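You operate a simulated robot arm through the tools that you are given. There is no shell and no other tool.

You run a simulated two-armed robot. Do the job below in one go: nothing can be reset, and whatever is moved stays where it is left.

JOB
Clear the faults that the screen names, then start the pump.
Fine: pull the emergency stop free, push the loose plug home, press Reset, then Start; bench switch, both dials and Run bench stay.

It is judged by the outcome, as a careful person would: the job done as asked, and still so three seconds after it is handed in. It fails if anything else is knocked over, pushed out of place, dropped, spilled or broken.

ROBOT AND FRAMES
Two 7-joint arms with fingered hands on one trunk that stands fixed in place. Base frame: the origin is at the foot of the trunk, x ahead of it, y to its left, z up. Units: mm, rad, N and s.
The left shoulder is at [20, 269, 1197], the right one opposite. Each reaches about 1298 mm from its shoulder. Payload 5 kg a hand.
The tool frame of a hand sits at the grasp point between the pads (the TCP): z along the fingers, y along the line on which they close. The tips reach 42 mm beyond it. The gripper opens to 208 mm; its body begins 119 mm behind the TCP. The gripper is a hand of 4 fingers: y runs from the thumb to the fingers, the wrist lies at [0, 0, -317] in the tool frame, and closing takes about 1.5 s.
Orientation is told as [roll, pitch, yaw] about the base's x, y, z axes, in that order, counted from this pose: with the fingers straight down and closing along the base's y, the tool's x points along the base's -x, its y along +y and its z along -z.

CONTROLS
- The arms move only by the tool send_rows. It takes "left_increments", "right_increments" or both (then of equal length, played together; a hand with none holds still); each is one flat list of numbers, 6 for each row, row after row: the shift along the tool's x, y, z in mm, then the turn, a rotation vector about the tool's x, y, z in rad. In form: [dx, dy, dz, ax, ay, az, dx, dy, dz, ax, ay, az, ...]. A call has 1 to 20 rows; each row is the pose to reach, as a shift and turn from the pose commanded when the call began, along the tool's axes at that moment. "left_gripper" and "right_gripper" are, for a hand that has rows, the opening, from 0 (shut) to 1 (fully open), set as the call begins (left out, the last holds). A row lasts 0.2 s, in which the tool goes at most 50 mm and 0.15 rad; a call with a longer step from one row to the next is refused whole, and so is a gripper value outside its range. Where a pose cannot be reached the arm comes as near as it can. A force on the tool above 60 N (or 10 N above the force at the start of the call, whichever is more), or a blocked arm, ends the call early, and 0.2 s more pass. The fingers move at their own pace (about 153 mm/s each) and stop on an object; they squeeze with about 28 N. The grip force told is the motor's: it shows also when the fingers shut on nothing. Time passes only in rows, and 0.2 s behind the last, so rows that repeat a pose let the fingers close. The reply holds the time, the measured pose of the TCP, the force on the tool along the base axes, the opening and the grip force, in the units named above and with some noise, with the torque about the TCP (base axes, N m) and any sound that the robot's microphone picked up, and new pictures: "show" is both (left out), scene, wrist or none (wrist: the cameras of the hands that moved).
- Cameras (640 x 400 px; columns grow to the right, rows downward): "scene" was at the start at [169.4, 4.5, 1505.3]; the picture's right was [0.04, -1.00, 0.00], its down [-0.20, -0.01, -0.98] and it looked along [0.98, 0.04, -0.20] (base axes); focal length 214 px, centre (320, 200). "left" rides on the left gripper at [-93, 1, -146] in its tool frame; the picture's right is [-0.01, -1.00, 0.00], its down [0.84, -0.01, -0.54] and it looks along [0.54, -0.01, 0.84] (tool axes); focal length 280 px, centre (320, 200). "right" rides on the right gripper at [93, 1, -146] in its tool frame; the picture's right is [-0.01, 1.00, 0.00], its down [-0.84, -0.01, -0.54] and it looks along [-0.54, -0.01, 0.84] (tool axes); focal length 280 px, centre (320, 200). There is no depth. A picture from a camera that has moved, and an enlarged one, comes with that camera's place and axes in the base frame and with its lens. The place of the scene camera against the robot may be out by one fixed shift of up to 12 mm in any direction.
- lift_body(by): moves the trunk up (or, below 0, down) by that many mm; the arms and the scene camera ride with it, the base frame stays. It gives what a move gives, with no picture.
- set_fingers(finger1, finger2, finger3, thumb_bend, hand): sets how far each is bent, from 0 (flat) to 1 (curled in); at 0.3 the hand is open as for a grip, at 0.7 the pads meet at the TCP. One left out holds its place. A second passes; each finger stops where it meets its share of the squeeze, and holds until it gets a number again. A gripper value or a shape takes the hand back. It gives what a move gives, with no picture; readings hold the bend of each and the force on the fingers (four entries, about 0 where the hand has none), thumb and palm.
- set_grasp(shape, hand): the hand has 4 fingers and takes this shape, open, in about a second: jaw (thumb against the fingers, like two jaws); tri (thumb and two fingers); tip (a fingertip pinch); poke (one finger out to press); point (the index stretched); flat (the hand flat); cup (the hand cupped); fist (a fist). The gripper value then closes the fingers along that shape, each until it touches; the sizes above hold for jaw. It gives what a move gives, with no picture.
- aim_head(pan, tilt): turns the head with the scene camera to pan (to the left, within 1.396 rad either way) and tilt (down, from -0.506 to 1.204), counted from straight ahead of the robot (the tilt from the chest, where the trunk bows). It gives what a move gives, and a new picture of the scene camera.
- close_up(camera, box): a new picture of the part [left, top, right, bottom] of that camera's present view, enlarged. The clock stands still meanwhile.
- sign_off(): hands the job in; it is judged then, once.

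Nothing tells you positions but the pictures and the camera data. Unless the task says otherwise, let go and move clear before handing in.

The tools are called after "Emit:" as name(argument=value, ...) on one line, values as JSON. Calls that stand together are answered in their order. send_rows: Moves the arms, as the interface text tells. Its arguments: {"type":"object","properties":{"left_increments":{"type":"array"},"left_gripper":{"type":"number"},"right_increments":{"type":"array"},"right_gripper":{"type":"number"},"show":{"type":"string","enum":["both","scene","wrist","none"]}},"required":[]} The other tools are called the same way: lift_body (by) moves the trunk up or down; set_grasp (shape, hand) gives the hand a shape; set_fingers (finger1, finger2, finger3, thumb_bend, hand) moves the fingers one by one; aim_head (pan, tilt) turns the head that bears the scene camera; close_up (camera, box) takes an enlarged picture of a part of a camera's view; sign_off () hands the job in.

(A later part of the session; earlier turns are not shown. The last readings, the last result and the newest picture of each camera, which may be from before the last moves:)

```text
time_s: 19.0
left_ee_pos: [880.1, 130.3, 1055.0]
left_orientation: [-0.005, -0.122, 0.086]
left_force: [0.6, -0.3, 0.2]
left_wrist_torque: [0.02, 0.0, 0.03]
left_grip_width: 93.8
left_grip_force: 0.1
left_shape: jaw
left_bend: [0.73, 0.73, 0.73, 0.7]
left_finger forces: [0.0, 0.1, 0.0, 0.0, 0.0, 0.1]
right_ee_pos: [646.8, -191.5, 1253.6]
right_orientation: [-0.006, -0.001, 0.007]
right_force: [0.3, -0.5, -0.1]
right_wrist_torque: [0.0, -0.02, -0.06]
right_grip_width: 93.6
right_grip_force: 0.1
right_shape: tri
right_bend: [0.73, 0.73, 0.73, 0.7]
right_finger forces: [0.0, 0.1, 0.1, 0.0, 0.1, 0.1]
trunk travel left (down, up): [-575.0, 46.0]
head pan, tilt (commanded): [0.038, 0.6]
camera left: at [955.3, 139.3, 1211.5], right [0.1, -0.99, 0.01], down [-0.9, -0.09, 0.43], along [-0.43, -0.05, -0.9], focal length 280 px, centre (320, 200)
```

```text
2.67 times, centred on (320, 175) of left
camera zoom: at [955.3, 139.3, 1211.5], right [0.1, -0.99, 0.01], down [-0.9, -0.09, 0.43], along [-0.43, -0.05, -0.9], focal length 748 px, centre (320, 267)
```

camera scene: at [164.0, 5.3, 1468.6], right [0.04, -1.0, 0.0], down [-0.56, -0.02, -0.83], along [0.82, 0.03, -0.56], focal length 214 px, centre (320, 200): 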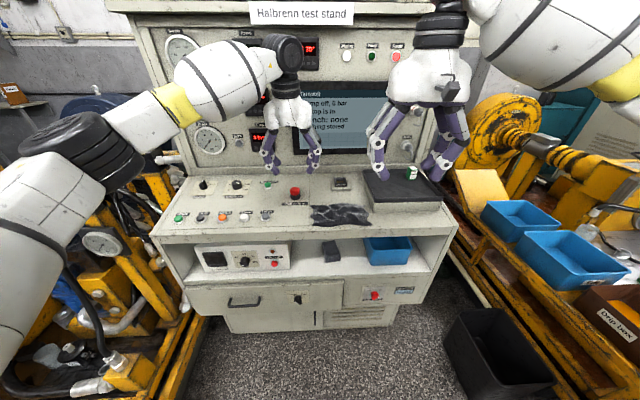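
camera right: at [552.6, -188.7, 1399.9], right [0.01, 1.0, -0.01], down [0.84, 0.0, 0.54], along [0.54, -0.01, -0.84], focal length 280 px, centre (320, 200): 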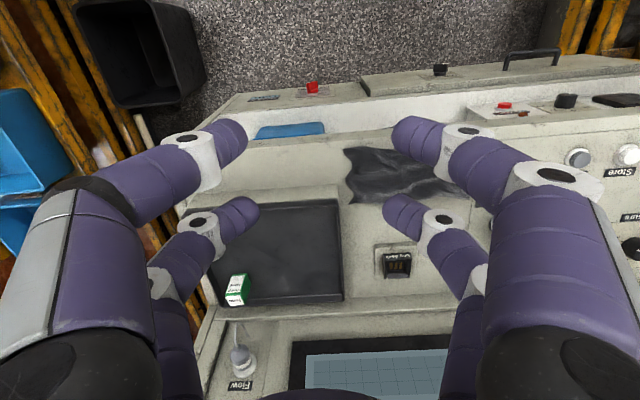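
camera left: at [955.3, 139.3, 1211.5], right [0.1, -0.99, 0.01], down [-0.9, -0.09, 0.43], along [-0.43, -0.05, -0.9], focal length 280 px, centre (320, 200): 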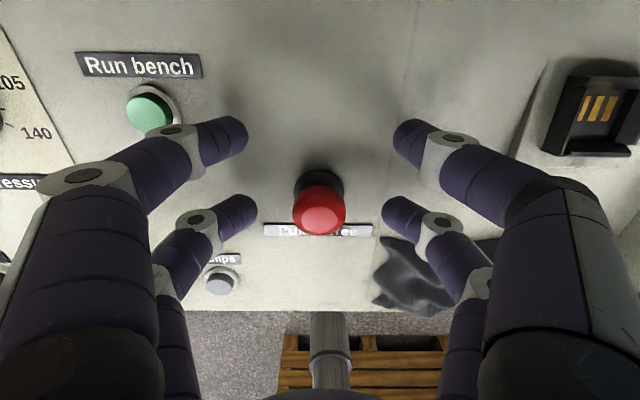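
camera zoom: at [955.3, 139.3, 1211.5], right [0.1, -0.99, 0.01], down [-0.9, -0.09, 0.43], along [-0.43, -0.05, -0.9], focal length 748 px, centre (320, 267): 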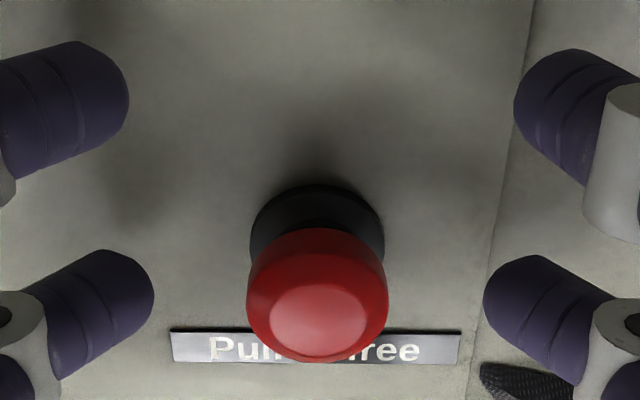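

Alignment is good now (head centred between the robot-side fingertips). I descend in small steps watching the force.

Emit:
send_rows(left_increments=[1, 0, 2, 0, 0, 0, 1, 0, 4, 0, 0, 0, 1, 0, 6, 0, 0, 0, 1, 0, 6, 0, 0, 0], show="none")

Emit:
close_up(camera="scene", box=[260, 160, 330, 205])

Emit:
close_up(camera="left", box=[200, 100, 440, 250])

```text
time_s: 20.0
left_ee_pos: [878.6, 129.1, 1048.5]
left_orientation: [-0.004, -0.12, 0.086]
left_force: [-0.7, 0.0, 0.4]
left_wrist_torque: [-0.05, 0.02, 0.03]
left_grip_width: 94.1
left_grip_force: 0.1
left_shape: jaw
left_bend: [0.73, 0.73, 0.73, 0.7]
left_finger forces: [0.0, 0.0, 0.1, 0.1, 0.2, 0.0]
right_ee_pos: [646.8, -190.7, 1254.2]
right_orientation: [-0.007, -0.001, 0.006]
right_force: [-0.5, 0.2, -0.3]
right_wrist_torque: [0.02, -0.01, -0.02]
right_grip_width: 93.6
right_grip_force: 0.0
right_shape: tri
right_bend: [0.73, 0.73, 0.73, 0.7]
right_finger forces: [0.0, 0.0, 0.0, 0.0, 0.1, 0.0]
trunk travel left (down, up): [-575.0, 46.0]
head pan, tilt (commanded): [0.038, 0.6]
```

```text
8.89 times, centred on (295, 182) of scene
camera zoom: at [164.5, 4.2, 1468.4], right [0.04, -1.0, 0.0], down [-0.56, -0.02, -0.83], along [0.82, 0.03, -0.56], focal length 1906 px, centre (542, 356)
```

zoom: 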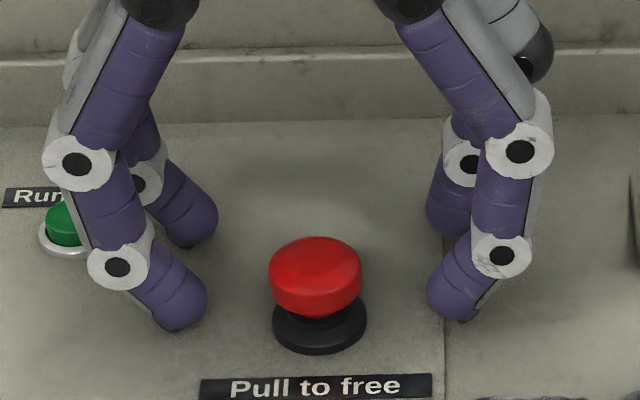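

```text
2.67 times, centred on (320, 175) of left
camera zoom: at [954.8, 139.4, 1205.6], right [0.1, -0.99, 0.01], down [-0.9, -0.09, 0.43], along [-0.43, -0.05, -0.9], focal length 748 px, centre (320, 267)
```

zoom: 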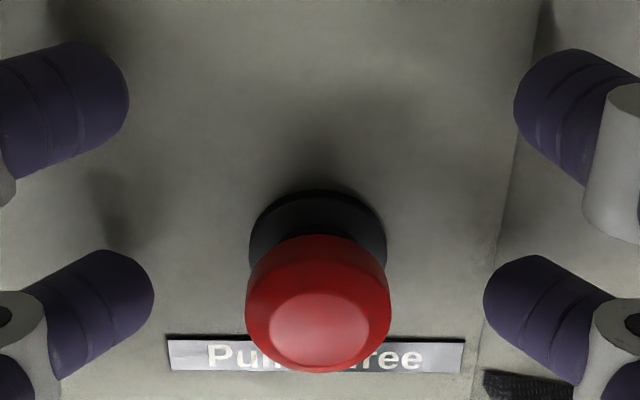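

The fingertips are just above the desk at the lower rim of the head with no contact force. I close the left gripper on the head.

Emit:
send_rows(left_increments=[0, 0, 0, 0, 0, 0, 0, 0, 0, 0, 0, 0, 0, 0, 0, 0, 0, 0, 0, 0, 0, 0, 0, 0, 0, 0, 0, 0, 0, 0, 0, 0, 0, 0, 0, 0, 0, 0, 0, 0, 0, 0], left_gripper=0.0, show="wrist")

Emit:
close_up(camera="scene", box=[260, 160, 330, 205])

Emit:
close_up(camera="left", box=[200, 100, 440, 250])

```text
time_s: 21.6
left_ee_pos: [879.5, 131.1, 1049.1]
left_orientation: [-0.004, -0.121, 0.086]
left_force: [-3.5, 0.7, -4.3]
left_wrist_torque: [0.01, 0.0, -0.03]
left_grip_width: 2.8
left_grip_force: 27.8
left_shape: jaw
left_bend: [0.7, 0.73, 0.73, 0.7]
left_finger forces: [0.0, 24.7, 24.2, 0.0, 0.0, 0.1]
right_ee_pos: [647.4, -190.9, 1252.7]
right_orientation: [-0.006, 0.001, 0.008]
right_force: [0.1, -0.1, 0.4]
right_wrist_torque: [-0.03, 0.01, 0.0]
right_grip_width: 93.3
right_grip_force: 0.1
right_shape: tri
right_bend: [0.73, 0.73, 0.73, 0.7]
right_finger forces: [0.1, 0.0, 0.0, 0.1, 0.1, 0.1]
trunk travel left (down, up): [-575.0, 46.0]
head pan, tilt (commanded): [0.038, 0.6]
camera left: at [954.8, 139.4, 1205.4], right [0.1, -0.99, 0.01], down [-0.9, -0.09, 0.43], along [-0.43, -0.05, -0.9], focal length 280 px, centre (320, 200)
```

left: 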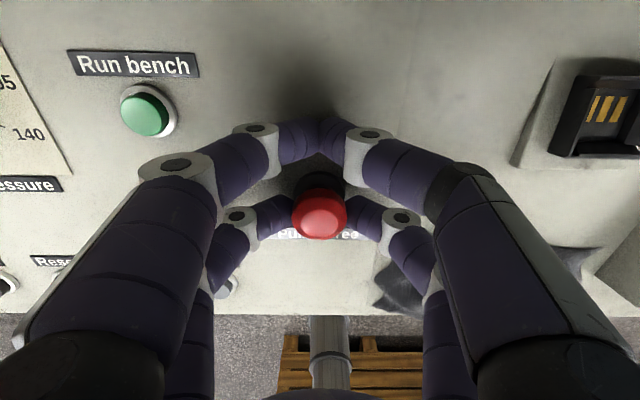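

```text
8.89 times, centred on (295, 182) of scene
camera zoom: at [164.6, 4.3, 1468.3], right [0.04, -1.0, 0.0], down [-0.56, -0.02, -0.83], along [0.82, 0.03, -0.56], focal length 1906 px, centre (542, 356)
```

zoom: 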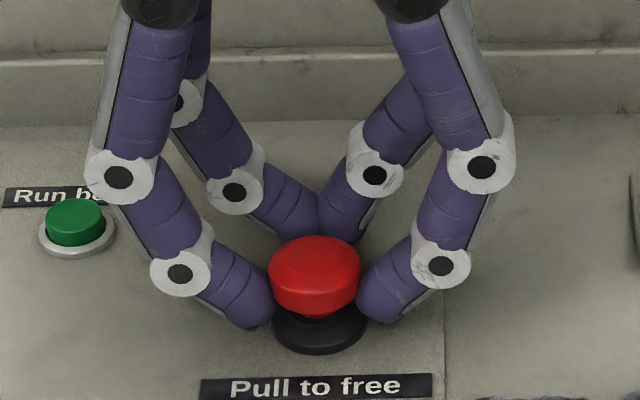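

```text
2.67 times, centred on (320, 175) of left
camera zoom: at [954.8, 139.4, 1205.4], right [0.1, -0.99, 0.01], down [-0.9, -0.09, 0.43], along [-0.43, -0.05, -0.9], focal length 748 px, centre (320, 267)
```

zoom: 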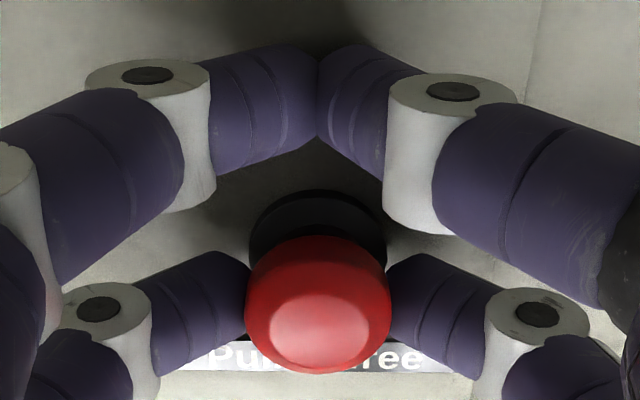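

The robot-side pair grips the head with ~24 N per finger. Now I pull up slowly along the tool axis.

Emit:
send_rows(left_increments=[0, 0, -3, 0, 0, 0, 0, 0, -6, 0, 0, 0, 0, 0, -9, 0, 0, 0, 0, 0, -12, 0, 0, 0, 0, 0, -12, 0, 0, 0], show="wrist")

Emit:
close_up(camera="scene", box=[260, 160, 330, 205])

Emit:
close_up(camera="scene", box=[280, 30, 430, 160])

```text
time_s: 22.8
left_ee_pos: [878.0, 130.7, 1058.9]
left_orientation: [-0.003, -0.117, 0.087]
left_force: [-18.4, -2.6, -26.0]
left_wrist_torque: [-0.01, -0.03, 0.01]
left_grip_width: 2.3
left_grip_force: 27.7
left_shape: jaw
left_bend: [0.7, 0.72, 0.72, 0.7]
left_finger forces: [0.0, 23.9, 24.4, 0.1, 0.0, 0.0]
right_ee_pos: [647.0, -191.4, 1253.8]
right_orientation: [-0.005, 0.0, 0.008]
right_force: [-0.8, -0.2, 0.2]
right_wrist_torque: [-0.02, 0.01, -0.01]
right_grip_width: 93.5
right_grip_force: 0.0
right_shape: tri
right_bend: [0.73, 0.73, 0.73, 0.7]
right_finger forces: [0.0, 0.1, 0.0, 0.0, 0.0, 0.0]
trunk travel left (down, up): [-575.0, 46.0]
head pan, tilt (commanded): [0.038, 0.6]
camera left: at [954.5, 139.4, 1215.5], right [0.1, -0.99, 0.01], down [-0.9, -0.09, 0.44], along [-0.43, -0.05, -0.9], focal length 280 px, centre (320, 200)
```

left: 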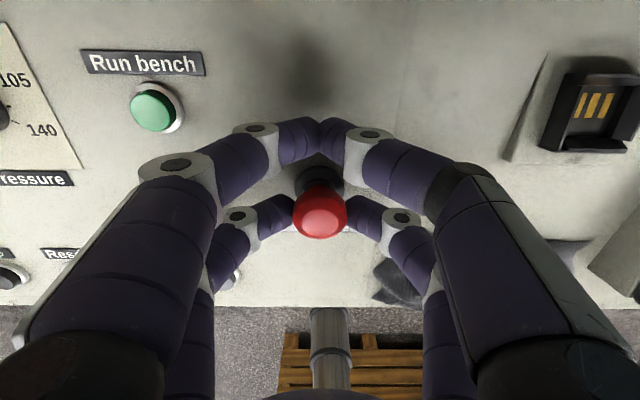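

```text
8.89 times, centred on (295, 182) of scene
camera zoom: at [165.1, 4.3, 1468.1], right [0.04, -1.0, 0.0], down [-0.56, -0.02, -0.82], along [0.82, 0.03, -0.57], focal length 1906 px, centre (542, 356)
```

zoom: 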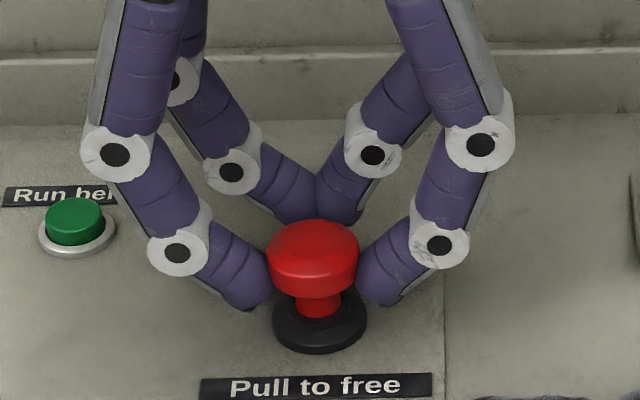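

```text
3.08 times, centred on (355, 95) of scene
camera zoom: at [165.1, 4.3, 1468.1], right [0.04, -1.0, 0.0], down [-0.56, -0.02, -0.82], along [0.82, 0.03, -0.57], focal length 660 px, centre (212, 523)
```

zoom: 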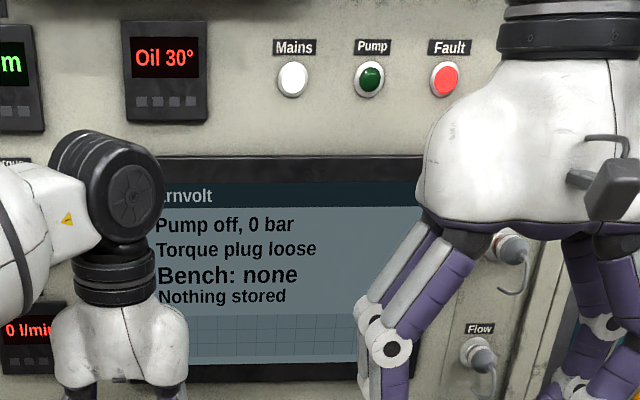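

The e-stop has come free: the screen now reads "Torque plug loose". I release the head in place and then lift straight away.

Emit:
send_rows(left_increments=[0, 0, 1, 0, 0, 0, 0, 0, 1, 0, 0, 0, 0, 0, 1, 0, 0, 0, 0, 0, 1, 0, 0, 0, 0, 0, 1, 0, 0, 0, 0, 0, 1, 0, 0, 0], left_gripper=0.45, show="wrist")

Emit:
close_up(camera="scene", box=[260, 160, 330, 205])

```text
time_s: 24.2
left_ee_pos: [878.1, 131.0, 1060.2]
left_orientation: [-0.004, -0.12, 0.088]
left_force: [0.6, 0.4, -1.3]
left_wrist_torque: [-0.02, -0.02, -0.01]
left_grip_width: 93.2
left_grip_force: 0.1
left_shape: jaw
left_bend: [0.73, 0.73, 0.73, 0.7]
left_finger forces: [0.0, 0.0, 0.1, 0.1, 0.1, 0.0]
right_ee_pos: [646.4, -191.1, 1254.1]
right_orientation: [-0.005, 0.0, 0.008]
right_force: [-0.2, 0.4, 0.6]
right_wrist_torque: [-0.02, 0.04, 0.0]
right_grip_width: 93.6
right_grip_force: 0.0
right_shape: tri
right_bend: [0.73, 0.73, 0.73, 0.7]
right_finger forces: [0.0, 0.1, 0.1, 0.0, 0.1, 0.0]
trunk travel left (down, up): [-575.0, 46.0]
head pan, tilt (commanded): [0.038, 0.6]
camera left: at [954.6, 139.8, 1217.0], right [0.1, -0.99, 0.01], down [-0.9, -0.09, 0.43], along [-0.43, -0.05, -0.9], focal length 280 px, centre (320, 200)
```

left: 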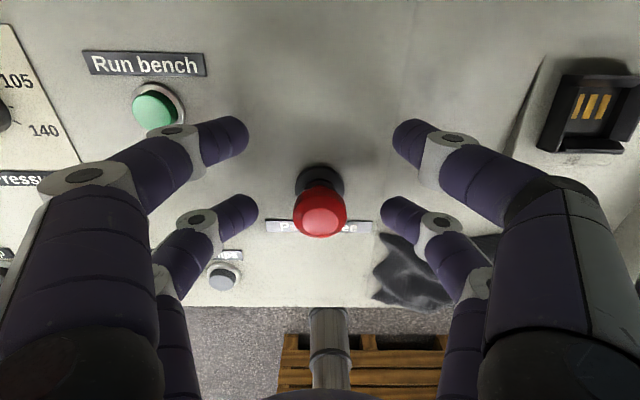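

```text
8.89 times, centred on (295, 182) of scene
camera zoom: at [164.8, 4.2, 1468.3], right [0.04, -1.0, 0.0], down [-0.56, -0.02, -0.82], along [0.82, 0.03, -0.57], focal length 1906 px, centre (542, 356)
```

zoom: 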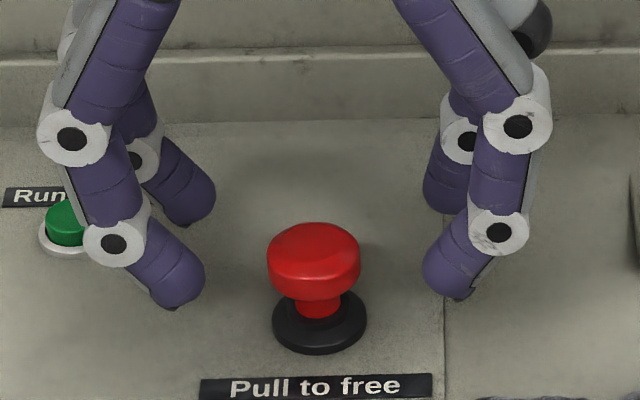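

The e-stop stays out. I lift the left hand straight up, then park it back above the left part of the desk, keeping its tilt for the buttons later.

Emit:
send_rows(left_increments=[0, 0, -40, 0, 0, 0, 0, 0, -80, 0, 0, 0, 0, 0, -120, 0, 0, 0, 0, 0, -160, 0, 0, 0, 23, 36, -173, 0, 0, 0, 46, 72, -186, 0, 0, 0, 69, 108, -199, 0, 0, 0, 92, 144, -212, 0, 0, 0, 115, 180, -225, 0, 0, 0, 138, 216, -238, 0, 0, 0, 161, 252, -251, 0, 0, 0, 183, 289, -264, 0, 0, 0, 183, 289, -264, 0, 0, 0])

Emit:
aim_head(pan=0.038, tilt=0.4)

```text
time_s: 27.0
left_ee_pos: [643.4, 399.2, 1298.2]
left_orientation: [-0.002, -0.118, 0.086]
left_force: [0.6, -0.2, -0.6]
left_wrist_torque: [0.11, 0.09, -0.02]
left_grip_width: 93.7
left_grip_force: 0.1
left_shape: jaw
left_bend: [0.73, 0.73, 0.73, 0.7]
left_finger forces: [0.0, 0.1, 0.0, 0.1, 0.0, 0.0]
right_ee_pos: [648.0, -191.9, 1253.0]
right_orientation: [-0.008, 0.001, 0.006]
right_force: [0.3, -1.1, 0.0]
right_wrist_torque: [0.14, 0.1, -0.04]
right_grip_width: 93.5
right_grip_force: 0.1
right_shape: tri
right_bend: [0.73, 0.73, 0.73, 0.7]
right_finger forces: [0.0, 0.0, 0.1, 0.0, 0.0, 0.1]
trunk travel left (down, up): [-575.0, 46.0]
head pan, tilt (commanded): [0.038, 0.6]
camera scene: at [165.6, 3.0, 1468.1], right [0.04, -1.0, 0.0], down [-0.57, -0.02, -0.82], along [0.82, 0.03, -0.57], focal length 214 px, centre (320, 200)
camera left: at [718.5, 408.4, 1454.1], right [0.1, -0.99, 0.01], down [-0.9, -0.09, 0.44], along [-0.43, -0.05, -0.9], focal length 280 px, centre (320, 200)
```

scene: 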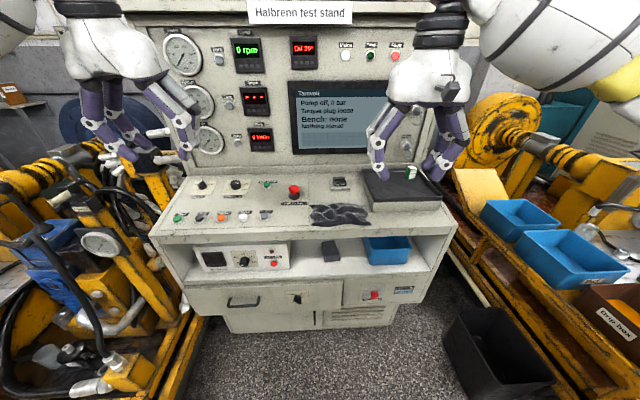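
left: 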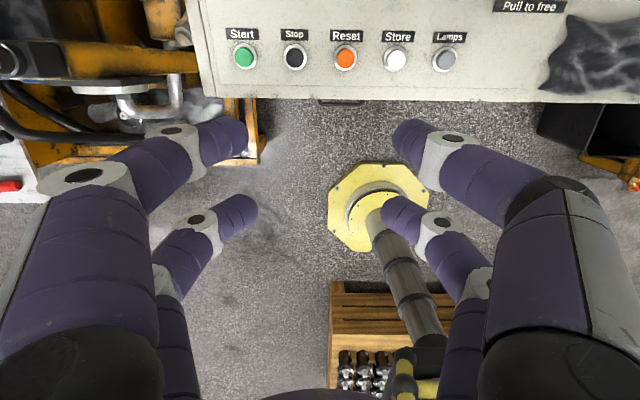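

```text
time_s: 27.7
left_ee_pos: [641.9, 402.1, 1299.3]
left_orientation: [-0.005, -0.119, 0.089]
left_force: [0.0, -0.1, 0.1]
left_wrist_torque: [-0.02, 0.03, 0.01]
left_grip_width: 93.3
left_grip_force: 0.1
left_shape: jaw
left_bend: [0.73, 0.73, 0.73, 0.7]
left_finger forces: [0.0, 0.0, 0.0, 0.0, 0.0, 0.0]
right_ee_pos: [647.9, -190.8, 1253.2]
right_orientation: [-0.005, 0.002, 0.007]
right_force: [0.1, -0.5, 0.2]
right_wrist_torque: [0.0, 0.04, 0.02]
right_grip_width: 93.6
right_grip_force: 0.0
right_shape: tri
right_bend: [0.73, 0.73, 0.73, 0.7]
right_finger forces: [0.0, 0.0, 0.0, 0.1, 0.0, 0.0]
trunk travel left (down, up): [-575.0, 46.0]
head pan, tilt (commanded): [0.038, 0.4]
camera scene: at [169.2, 4.4, 1486.5], right [0.04, -1.0, 0.0], down [-0.39, -0.01, -0.92], along [0.92, 0.04, -0.39], focal length 214 px, centre (320, 200)
```

scene: 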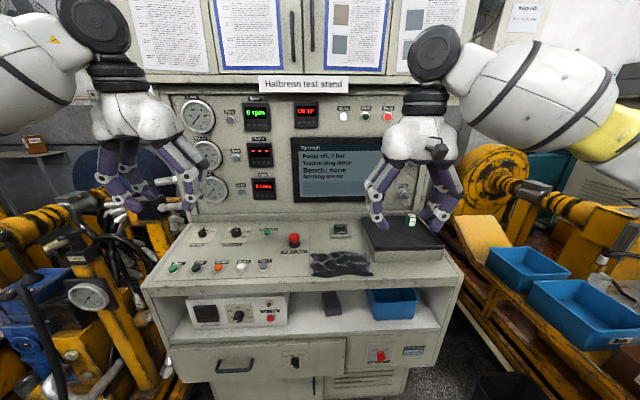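

Left hand is parked. Next the right hand turns to point its fingers straight at the panel (along the stand's inward direction) in front of the Torque plug, well back from it.

Emit:
set_grasp(shape="jaw", hand="right")

Emit:
send_rows(right_increments=[-19, -12, -2, -0.0057, -0.1308, -0.0057, -38, -23, -4, -0.0115, -0.2616, -0.0115, -58, -35, -6, -0.0172, -0.3924, -0.0172, -77, -46, -7, -0.0229, -0.5232, -0.0229, -96, -58, -9, -0.0286, -0.654, -0.0286, -115, -70, -11, -0.0344, -0.7848, -0.0344, -135, -81, -13, -0.0401, -0.9157, -0.0401, -154, -93, -15, -0.0458, -1.0465, -0.0458, -173, -104, -16, -0.0515, -1.1773, -0.0515, -192, -116, -18, -0.0573, -1.3081, -0.0573, -212, -127, -20, -0.063, -1.4389, -0.063, -222, -139, -22, -0.0687, -1.5697, -0.0687, -222, -139, -22, -0.0687, -1.5697, -0.0687], right_gripper=0.45)

```text
time_s: 28.6
left_ee_pos: [642.3, 402.2, 1299.4]
left_orientation: [-0.005, -0.121, 0.087]
left_force: [0.4, 0.5, 0.1]
left_wrist_torque: [0.0, 0.02, -0.02]
left_grip_width: 93.3
left_grip_force: 0.1
left_shape: jaw
left_bend: [0.73, 0.73, 0.73, 0.7]
left_finger forces: [0.0, 0.0, 0.1, 0.0, 0.0, 0.0]
right_ee_pos: [647.6, -191.1, 1253.7]
right_orientation: [-0.005, 0.0, 0.008]
right_force: [0.1, 0.5, 0.9]
right_wrist_torque: [-0.02, -0.01, 0.02]
right_grip_width: 208.0
right_grip_force: 0.1
right_shape: jaw
right_bend: [0.3, 0.3, 0.3, 0.3]
right_finger forces: [0.1, 0.1, 0.0, 0.0, 0.0, 0.0]
trunk travel left (down, up): [-575.0, 46.0]
head pan, tilt (commanded): [0.038, 0.4]
```

```text
time_s: 31.4
left_ee_pos: [640.8, 401.8, 1298.9]
left_orientation: [-0.008, -0.12, 0.089]
left_force: [-0.5, 0.4, 0.8]
left_wrist_torque: [-0.08, -0.05, -0.01]
left_grip_width: 93.6
left_grip_force: 0.1
left_shape: jaw
left_bend: [0.73, 0.73, 0.73, 0.7]
left_finger forces: [0.1, 0.1, 0.0, 0.0, 0.1, 0.1]
right_ee_pos: [869.9, -329.1, 1277.0]
right_orientation: [-1.743, -1.565, 1.836]
right_force: [0.3, 0.1, -0.2]
right_wrist_torque: [-0.04, 0.06, -0.04]
right_grip_width: 94.1
right_grip_force: 0.1
right_shape: jaw
right_bend: [0.73, 0.73, 0.73, 0.7]
right_finger forces: [0.0, 0.0, 0.0, 0.0, 0.0, 0.0]
trunk travel left (down, up): [-575.0, 46.0]
head pan, tilt (commanded): [0.038, 0.4]
camera scene: at [168.5, 5.0, 1486.7], right [0.04, -1.0, 0.0], down [-0.39, -0.02, -0.92], along [0.92, 0.04, -0.39], focal length 214 px, centre (320, 200)
camera right: at [722.8, -342.2, 1183.8], right [-0.09, 1.0, 0.01], down [-0.54, -0.06, 0.84], along [0.84, 0.07, 0.54], focal length 280 px, centre (320, 200)
```

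scene: 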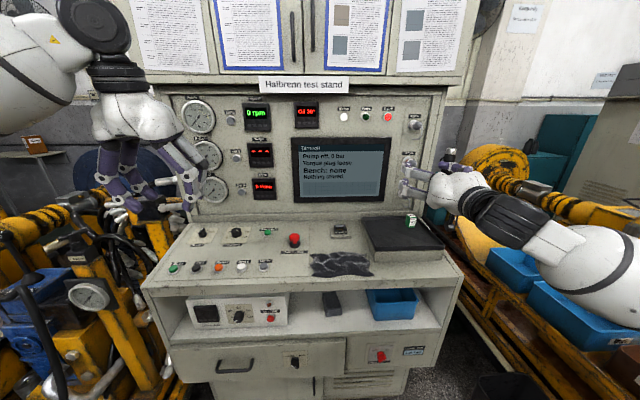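
right: 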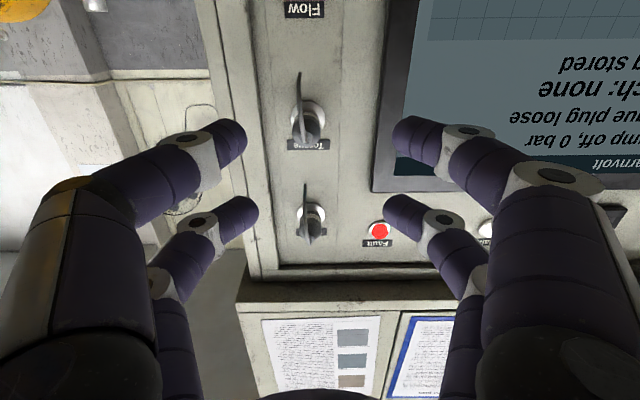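

The right hand now faces the panel; the Torque plug is in view. I zoom on it from both cameras to place it exactly.

Emit:
close_up(camera="right", box=[260, 60, 360, 160])

Emit:
close_up(camera="right", box=[180, 60, 460, 240])

Emit:
close_up(camera="scene", box=[380, 100, 480, 220])

Emit:
close_up(camera="scene", box=[390, 140, 440, 210])

```text
4.00 times, centred on (310, 110) of right
camera zoom: at [722.8, -342.2, 1183.8], right [-0.09, 1.0, 0.01], down [-0.54, -0.06, 0.84], along [0.84, 0.07, 0.54], focal length 1122 px, centre (360, 560)
```

zoom: 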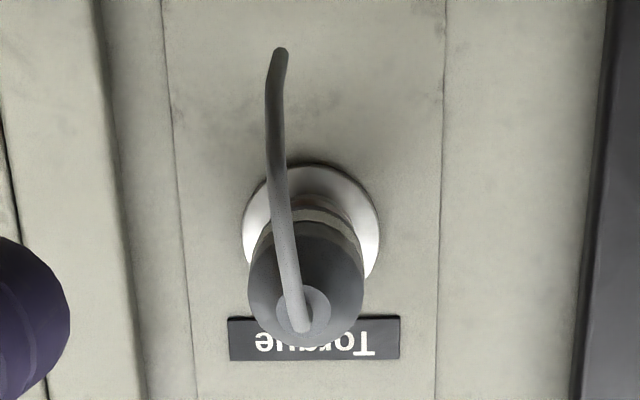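

```text
2.22 times, centred on (320, 150) of right
camera zoom: at [722.8, -342.2, 1183.8], right [-0.09, 1.0, 0.01], down [-0.54, -0.06, 0.84], along [0.84, 0.07, 0.54], focal length 623 px, centre (320, 311)
```

zoom: 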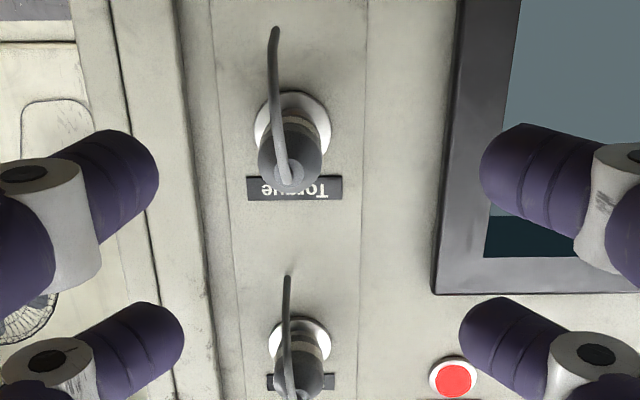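

```text
3.33 times, centred on (430, 160) of scene
camera zoom: at [168.5, 5.0, 1486.7], right [0.04, -1.0, 0.0], down [-0.39, -0.02, -0.92], along [0.92, 0.04, -0.39], focal length 715 px, centre (-47, 333)
```

zoom: 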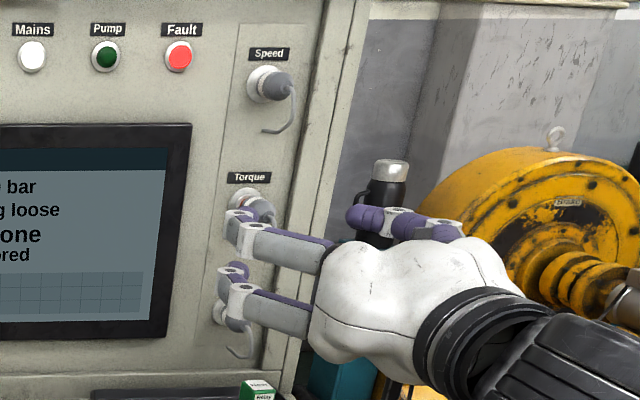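

```text
5.71 times, centred on (415, 175) of scene
camera zoom: at [168.5, 5.0, 1486.7], right [0.04, -1.0, 0.0], down [-0.39, -0.02, -0.92], along [0.92, 0.04, -0.39], focal length 1226 px, centre (-223, 343)
```

zoom: 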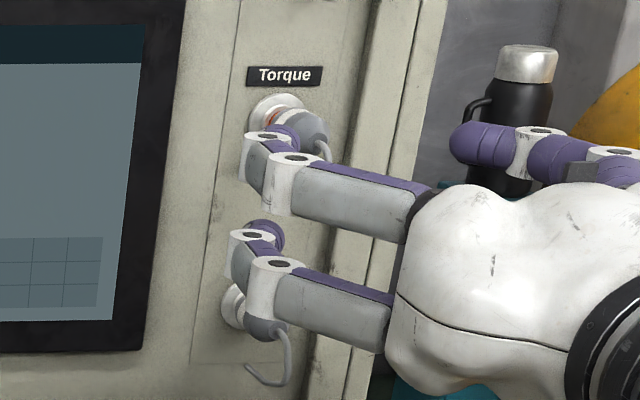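

The plug's axis is at about tool (-10, -16) with the socket flange ~207 mm ahead and the loose plug standing ~74 mm out. I bring the hand up and over so the lower finger pair straddles it, stopping 50 mm short to check.

Emit:
send_rows(right_increments=[-20, -8, 0, 0, 0, 0, -40, -16, 0, 0, 0, 0, -40, -16, 30, 0, 0, 0, -40, -16, 60, 0, 0, 0, -40, -16, 85, 0, 0, 0, -40, -16, 85, 0, 0, 0], right_gripper=0.36)

Emit:
close_up(camera="right", box=[180, 100, 460, 275])

Emit:
close_up(camera="scene", box=[380, 120, 450, 200])

```text
time_s: 32.8
left_ee_pos: [641.2, 402.2, 1299.3]
left_orientation: [-0.006, -0.121, 0.088]
left_force: [0.2, 0.9, 0.9]
left_wrist_torque: [0.07, -0.03, 0.01]
left_grip_width: 93.7
left_grip_force: 0.1
left_shape: jaw
left_bend: [0.73, 0.73, 0.73, 0.7]
left_finger forces: [0.0, 0.0, 0.0, 0.0, 0.0, 0.0]
right_ee_pos: [955.7, -338.1, 1315.2]
right_orientation: [-1.549, -1.564, 1.642]
right_force: [0.2, -0.4, 0.2]
right_wrist_torque: [-0.01, 0.06, 0.03]
right_grip_width: 75.5
right_grip_force: 0.0
right_shape: jaw
right_bend: [0.73, 0.73, 0.73, 0.7]
right_finger forces: [0.1, 0.1, 0.0, 0.0, 0.1, 0.0]
trunk travel left (down, up): [-575.0, 46.0]
head pan, tilt (commanded): [0.038, 0.4]
camera scene: at [168.4, 4.1, 1486.8], right [0.04, -1.0, 0.0], down [-0.39, -0.01, -0.92], along [0.92, 0.04, -0.39], focal length 214 px, centre (320, 200)
camera right: at [808.6, -352.0, 1222.8], right [-0.09, 1.0, 0.01], down [-0.54, -0.06, 0.84], along [0.84, 0.07, 0.54], focal length 280 px, centre (320, 200)
```

scene: 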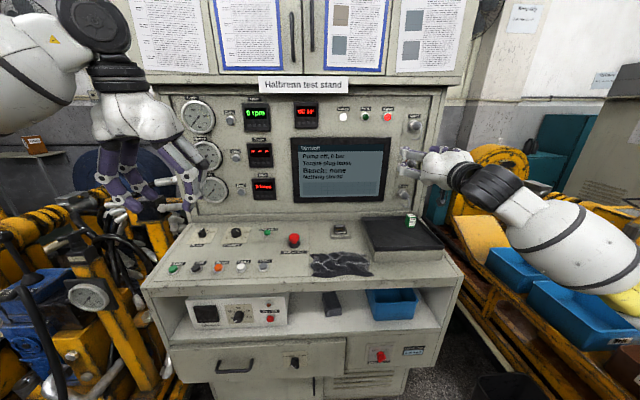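
right: 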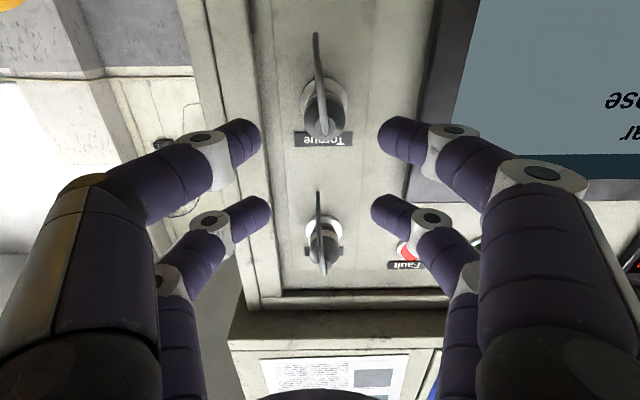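

```text
2.29 times, centred on (320, 188) of right
camera zoom: at [808.6, -352.0, 1222.8], right [-0.09, 1.0, 0.01], down [-0.54, -0.06, 0.84], along [0.84, 0.07, 0.54], focal length 641 px, centre (320, 229)
```

zoom: 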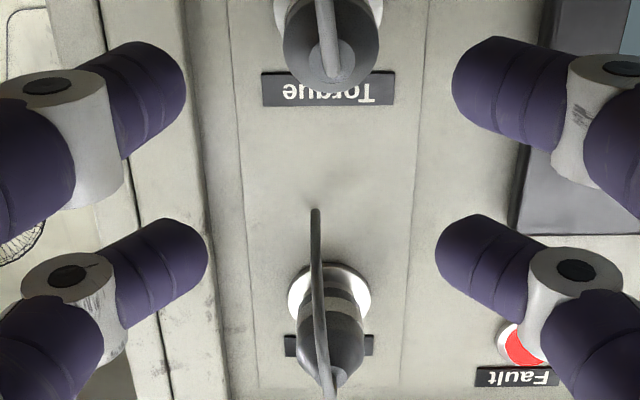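

```text
5.00 times, centred on (415, 160) of scene
camera zoom: at [168.4, 4.1, 1486.8], right [0.04, -1.0, 0.0], down [-0.39, -0.01, -0.92], along [0.92, 0.04, -0.39], focal length 1072 px, centre (-155, 400)
```

zoom: 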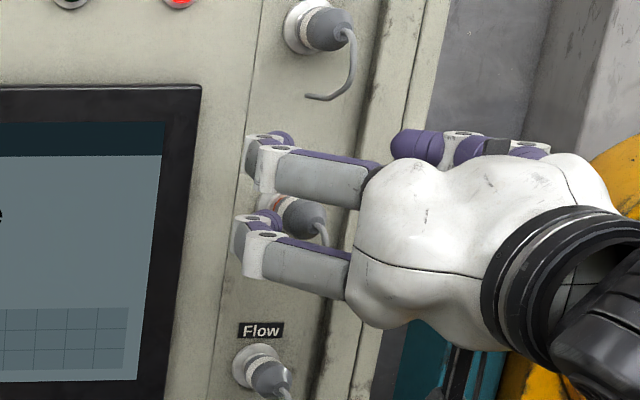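

The plug axis sits at tool (29, 3) – almost exactly between the lower fingers. I shift 3 mm and advance 50 mm so the fingertips lie alongside the plug body.

Emit:
send_rows(right_increments=[0, 3, 10, 0, 0, 0, 0, 3, 20, 0, 0, 0, 0, 3, 30, 0, 0, 0, 0, 3, 40, 0, 0, 0, 0, 3, 50, 0, 0, 0, 0, 3, 50, 0, 0, 0], show="wrist")

Emit:
close_up(camera="right", box=[180, 60, 460, 235])

Emit:
close_up(camera="scene", box=[380, 120, 450, 200])

```text
time_s: 34.2
left_ee_pos: [641.0, 401.6, 1298.4]
left_orientation: [-0.005, -0.119, 0.088]
left_force: [-0.2, -0.4, 1.1]
left_wrist_torque: [0.0, -0.04, 0.0]
left_grip_width: 93.2
left_grip_force: 0.0
left_shape: jaw
left_bend: [0.73, 0.73, 0.73, 0.7]
left_finger forces: [0.0, 0.0, 0.0, 0.0, 0.0, 0.1]
right_ee_pos: [1006.7, -330.8, 1315.6]
right_orientation: [-1.443, -1.566, 1.535]
right_force: [0.0, 1.1, -0.5]
right_wrist_torque: [0.0, 0.02, 0.01]
right_grip_width: 75.3
right_grip_force: 0.0
right_shape: jaw
right_bend: [0.73, 0.73, 0.73, 0.7]
right_finger forces: [0.0, 0.1, 0.0, 0.0, 0.0, 0.0]
trunk travel left (down, up): [-575.0, 46.0]
head pan, tilt (commanded): [0.038, 0.4]
camera right: at [859.6, -343.7, 1222.6], right [-0.09, 1.0, 0.01], down [-0.54, -0.06, 0.84], along [0.84, 0.07, 0.54], focal length 280 px, centre (320, 200)
```

right: 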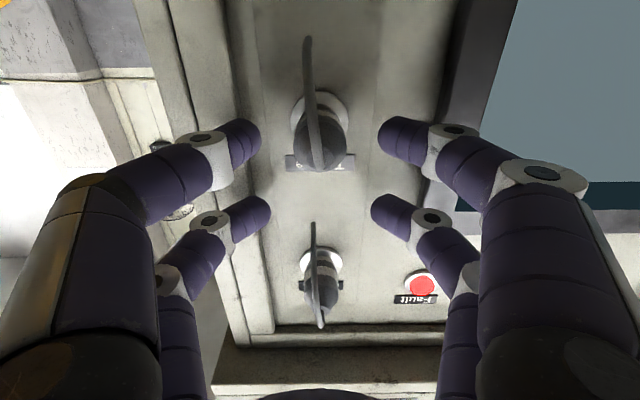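

```text
2.29 times, centred on (320, 148) of right
camera zoom: at [859.6, -343.7, 1222.6], right [-0.09, 1.0, 0.01], down [-0.54, -0.06, 0.84], along [0.84, 0.07, 0.54], focal length 641 px, centre (320, 320)
```

zoom: 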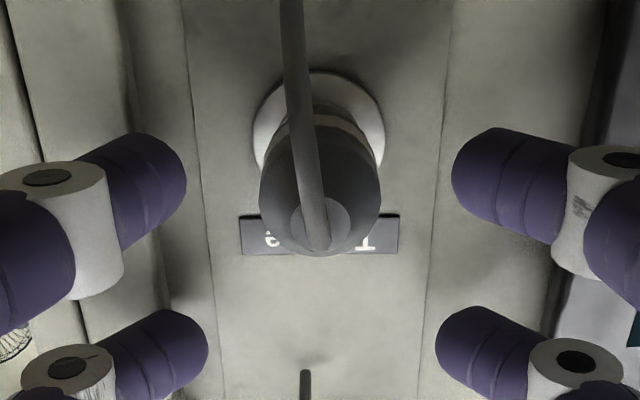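

```text
5.00 times, centred on (415, 160) of scene
camera zoom: at [168.8, 4.2, 1486.6], right [0.04, -1.0, 0.0], down [-0.39, -0.01, -0.92], along [0.92, 0.04, -0.39], focal length 1072 px, centre (-155, 400)
```

zoom: 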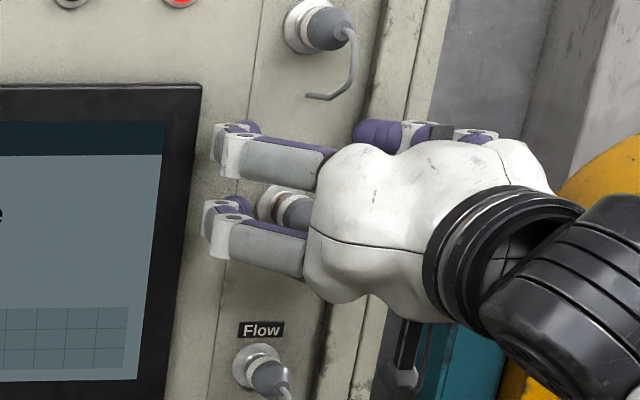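

The lower fingertips are now level with and on both sides of the plug body, with clear space around. I close the grip on it.

Emit:
send_rows(right_increments=[0, 0, 0, 0, 0, 0, 0, 0, 0, 0, 0, 0, 0, 0, 0, 0, 0, 0, 0, 0, 0, 0, 0, 0, 0, 0, 0, 0, 0, 0, 0, 0, 0, 0, 0, 0], right_gripper=0.0, show="wrist")

Emit:
close_up(camera="right", box=[180, 60, 460, 235])

Emit:
close_up(camera="scene", box=[380, 120, 450, 200])

```text
time_s: 35.6
left_ee_pos: [641.9, 402.2, 1298.8]
left_orientation: [-0.005, -0.121, 0.087]
left_force: [0.5, -0.5, 0.1]
left_wrist_torque: [-0.01, 0.01, 0.0]
left_grip_width: 93.6
left_grip_force: 0.1
left_shape: jaw
left_bend: [0.73, 0.73, 0.73, 0.7]
left_finger forces: [0.1, 0.0, 0.0, 0.0, 0.0, 0.0]
right_ee_pos: [1007.1, -329.6, 1314.8]
right_orientation: [-1.454, -1.567, 1.547]
right_force: [4.9, 1.1, 2.9]
right_wrist_torque: [0.05, -0.2, -0.02]
right_grip_width: 12.4
right_grip_force: 28.3
right_shape: jaw
right_bend: [0.72, 0.7, 0.7, 0.7]
right_finger forces: [24.3, 0.0, 0.1, 0.0, 23.8, 0.0]
trunk travel left (down, up): [-575.0, 46.0]
head pan, tilt (commanded): [0.038, 0.4]
camera right: at [859.7, -343.4, 1222.5], right [-0.09, 1.0, 0.01], down [-0.54, -0.06, 0.84], along [0.84, 0.07, 0.54], focal length 280 px, centre (320, 200)
```

right: 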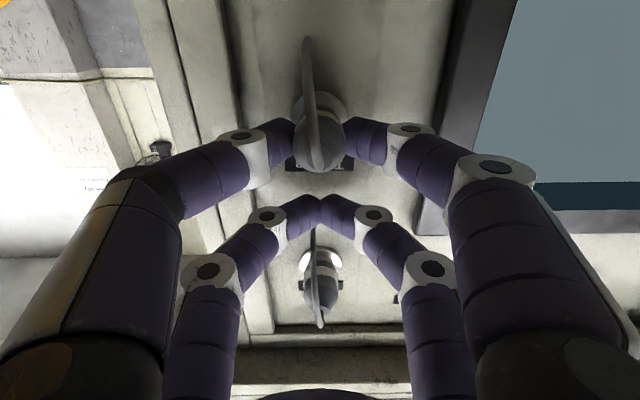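

```text
2.29 times, centred on (320, 148) of right
camera zoom: at [859.7, -343.4, 1222.5], right [-0.09, 1.0, 0.01], down [-0.54, -0.06, 0.84], along [0.84, 0.07, 0.54], focal length 641 px, centre (320, 320)
```

zoom: 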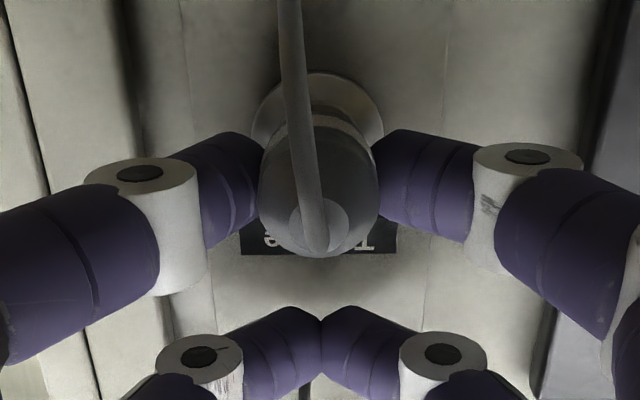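

```text
5.00 times, centred on (415, 160) of scene
camera zoom: at [169.0, 4.5, 1486.6], right [0.04, -1.0, 0.0], down [-0.39, -0.01, -0.92], along [0.92, 0.04, -0.39], focal length 1072 px, centre (-155, 400)
```

zoom: 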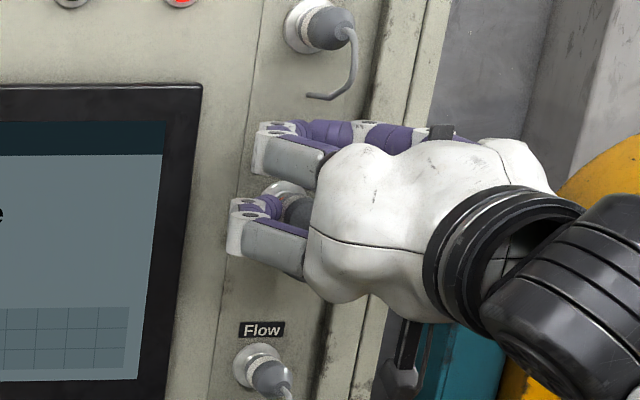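

Gripped with ~24 N per side. Now I push it straight in along the socket axis in small steps.

Emit:
send_rows(right_increments=[0, 0, 3, 0, 0, 0, 0, 0, 6, 0, 0, 0, 0, 0, 9, 0, 0, 0, 0, 0, 12, 0, 0, 0, 0, 0, 12, 0, 0, 0])

Emit:
close_up(camera="right", box=[180, 60, 460, 235])

Emit:
close_up(camera="scene", box=[230, 90, 400, 210])

```text
time_s: 36.8
left_ee_pos: [641.7, 402.1, 1298.5]
left_orientation: [-0.006, -0.12, 0.087]
left_force: [0.0, 0.1, 0.8]
left_wrist_torque: [0.03, -0.08, -0.02]
left_grip_width: 93.4
left_grip_force: 0.0
left_shape: jaw
left_bend: [0.73, 0.73, 0.73, 0.7]
left_finger forces: [0.1, 0.0, 0.0, 0.0, 0.0, 0.0]
right_ee_pos: [1018.4, -329.5, 1315.3]
right_orientation: [-1.43, -1.566, 1.525]
right_force: [-7.1, 0.1, -1.0]
right_wrist_torque: [0.04, 0.23, 0.05]
right_grip_width: 13.0
right_grip_force: 27.7
right_shape: jaw
right_bend: [0.72, 0.7, 0.7, 0.7]
right_finger forces: [26.5, 0.1, 0.0, 0.0, 25.6, 0.0]
trunk travel left (down, up): [-575.0, 46.0]
head pan, tilt (commanded): [0.038, 0.4]
camera scene: at [168.3, 4.3, 1486.6], right [0.04, -1.0, 0.0], down [-0.39, -0.01, -0.92], along [0.92, 0.04, -0.39], focal length 214 px, centre (320, 200)
camera right: at [871.0, -342.6, 1222.8], right [-0.09, 1.0, 0.01], down [-0.53, -0.06, 0.84], along [0.84, 0.07, 0.54], focal length 280 px, centre (320, 200)
```

scene: 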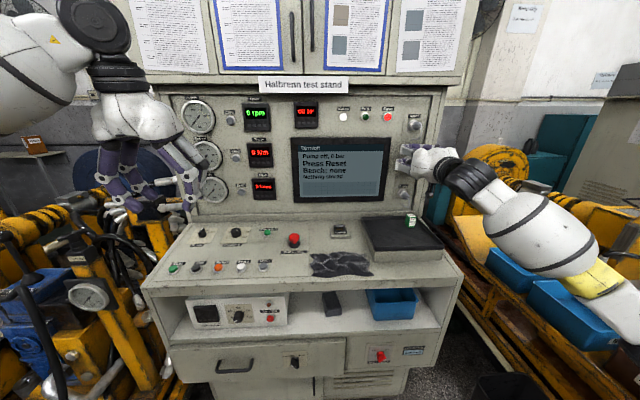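
right: 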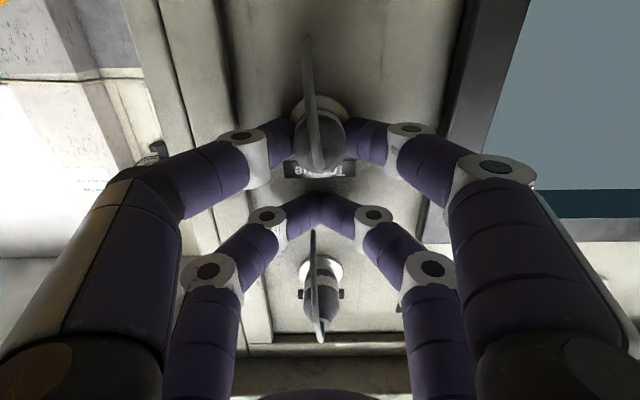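

```text
2.29 times, centred on (320, 148) of right
camera zoom: at [871.0, -342.6, 1222.8], right [-0.09, 1.0, 0.01], down [-0.53, -0.06, 0.84], along [0.84, 0.07, 0.54], focal length 641 px, centre (320, 320)
```

zoom: 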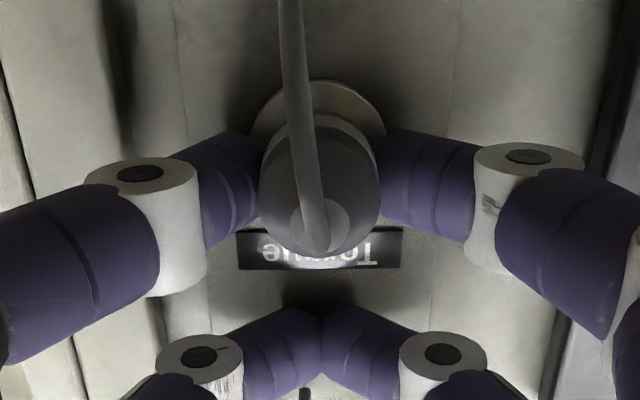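

```text
3.33 times, centred on (315, 150) of scene
camera zoom: at [168.3, 4.3, 1486.6], right [0.04, -1.0, 0.0], down [-0.39, -0.01, -0.92], along [0.92, 0.04, -0.39], focal length 715 px, centre (337, 367)
```

zoom: 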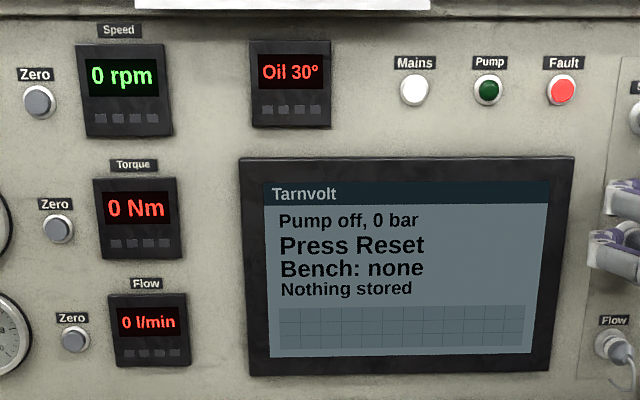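

The Torque display is alive (0 Nm) and the screen now says "Press Reset". I press 3 mm more to be sure the plug is fully home.

Emit:
send_rows(right_increments=[0, 0, 1, 0, 0, 0, 0, 0, 2, 0, 0, 0, 0, 0, 3, 0, 0, 0], show="none")

```text
time_s: 37.6
left_ee_pos: [638.1, 400.8, 1300.2]
left_orientation: [-0.004, -0.122, 0.086]
left_force: [1.0, 0.5, 0.4]
left_wrist_torque: [0.02, 0.02, -0.03]
left_grip_width: 93.3
left_grip_force: 0.1
left_shape: jaw
left_bend: [0.73, 0.73, 0.73, 0.7]
left_finger forces: [0.1, 0.0, 0.0, 0.0, 0.0, 0.0]
right_ee_pos: [1020.0, -329.7, 1315.9]
right_orientation: [-1.476, -1.565, 1.568]
right_force: [-43.4, -2.8, -13.8]
right_wrist_torque: [-0.01, 0.25, 0.05]
right_grip_width: 13.9
right_grip_force: 27.2
right_shape: jaw
right_bend: [0.72, 0.7, 0.7, 0.71]
right_finger forces: [27.9, 0.0, 0.0, 0.0, 27.6, 0.0]
trunk travel left (down, up): [-575.0, 46.0]
head pan, tilt (commanded): [0.038, 0.4]
```

The force rose to 43 N against the stop, so the plug is home. I relax the push and open the fingers before withdrawing.

Emit:
send_rows(right_increments=[0, 0, -2, 0, 0, 0, 0, 0, -2, 0, 0, 0, 0, 0, -2, 0, 0, 0, 0, 0, -2, 0, 0, 0, 0, 0, -2, 0, 0, 0], right_gripper=0.38)

Emit:
close_up(camera="right", box=[180, 60, 460, 235])

```text
time_s: 38.8
left_ee_pos: [641.7, 401.6, 1299.4]
left_orientation: [-0.006, -0.122, 0.087]
left_force: [0.3, 0.8, -0.6]
left_wrist_torque: [0.0, 0.02, 0.01]
left_grip_width: 93.3
left_grip_force: 0.0
left_shape: jaw
left_bend: [0.73, 0.73, 0.73, 0.7]
left_finger forces: [0.0, 0.1, 0.0, 0.0, 0.1, 0.0]
right_ee_pos: [1019.5, -328.9, 1316.7]
right_orientation: [-1.437, -1.566, 1.528]
right_force: [-2.7, -0.4, 1.3]
right_wrist_torque: [-0.03, -0.13, -0.11]
right_grip_width: 78.8
right_grip_force: 0.1
right_shape: jaw
right_bend: [0.74, 0.74, 0.74, 0.7]
right_finger forces: [0.1, 0.0, 2.5, 0.0, 0.0, 0.0]
trunk travel left (down, up): [-575.0, 46.0]
head pan, tilt (commanded): [0.038, 0.4]
camera scene: at [168.5, 4.4, 1486.6], right [0.04, -1.0, 0.0], down [-0.39, -0.01, -0.92], along [0.92, 0.04, -0.39], focal length 214 px, centre (320, 200)
camera right: at [873.0, -342.0, 1222.7], right [-0.09, 1.0, 0.01], down [-0.53, -0.06, 0.84], along [0.84, 0.07, 0.54], focal length 280 px, centre (320, 200)
```

scene: 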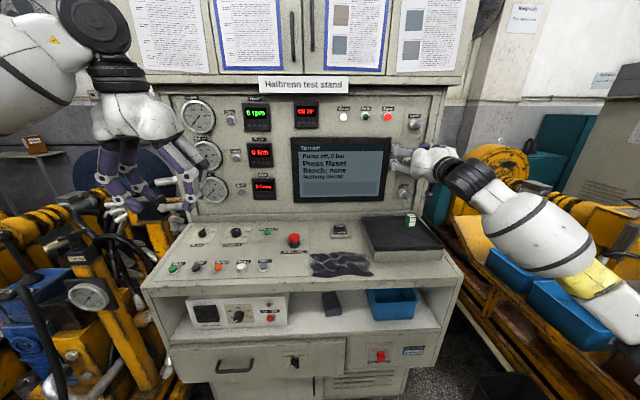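
right: 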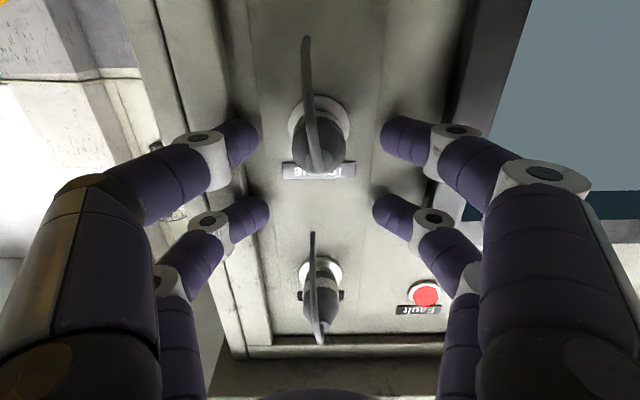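

```text
2.29 times, centred on (320, 148) of right
camera zoom: at [873.0, -342.0, 1222.7], right [-0.09, 1.0, 0.01], down [-0.53, -0.06, 0.84], along [0.84, 0.07, 0.54], focal length 641 px, centre (320, 320)
```

zoom: 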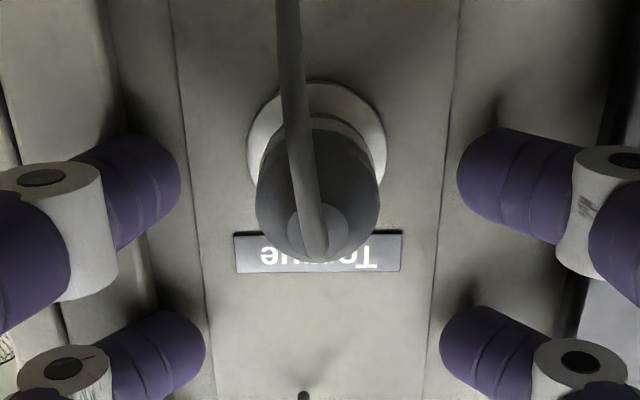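

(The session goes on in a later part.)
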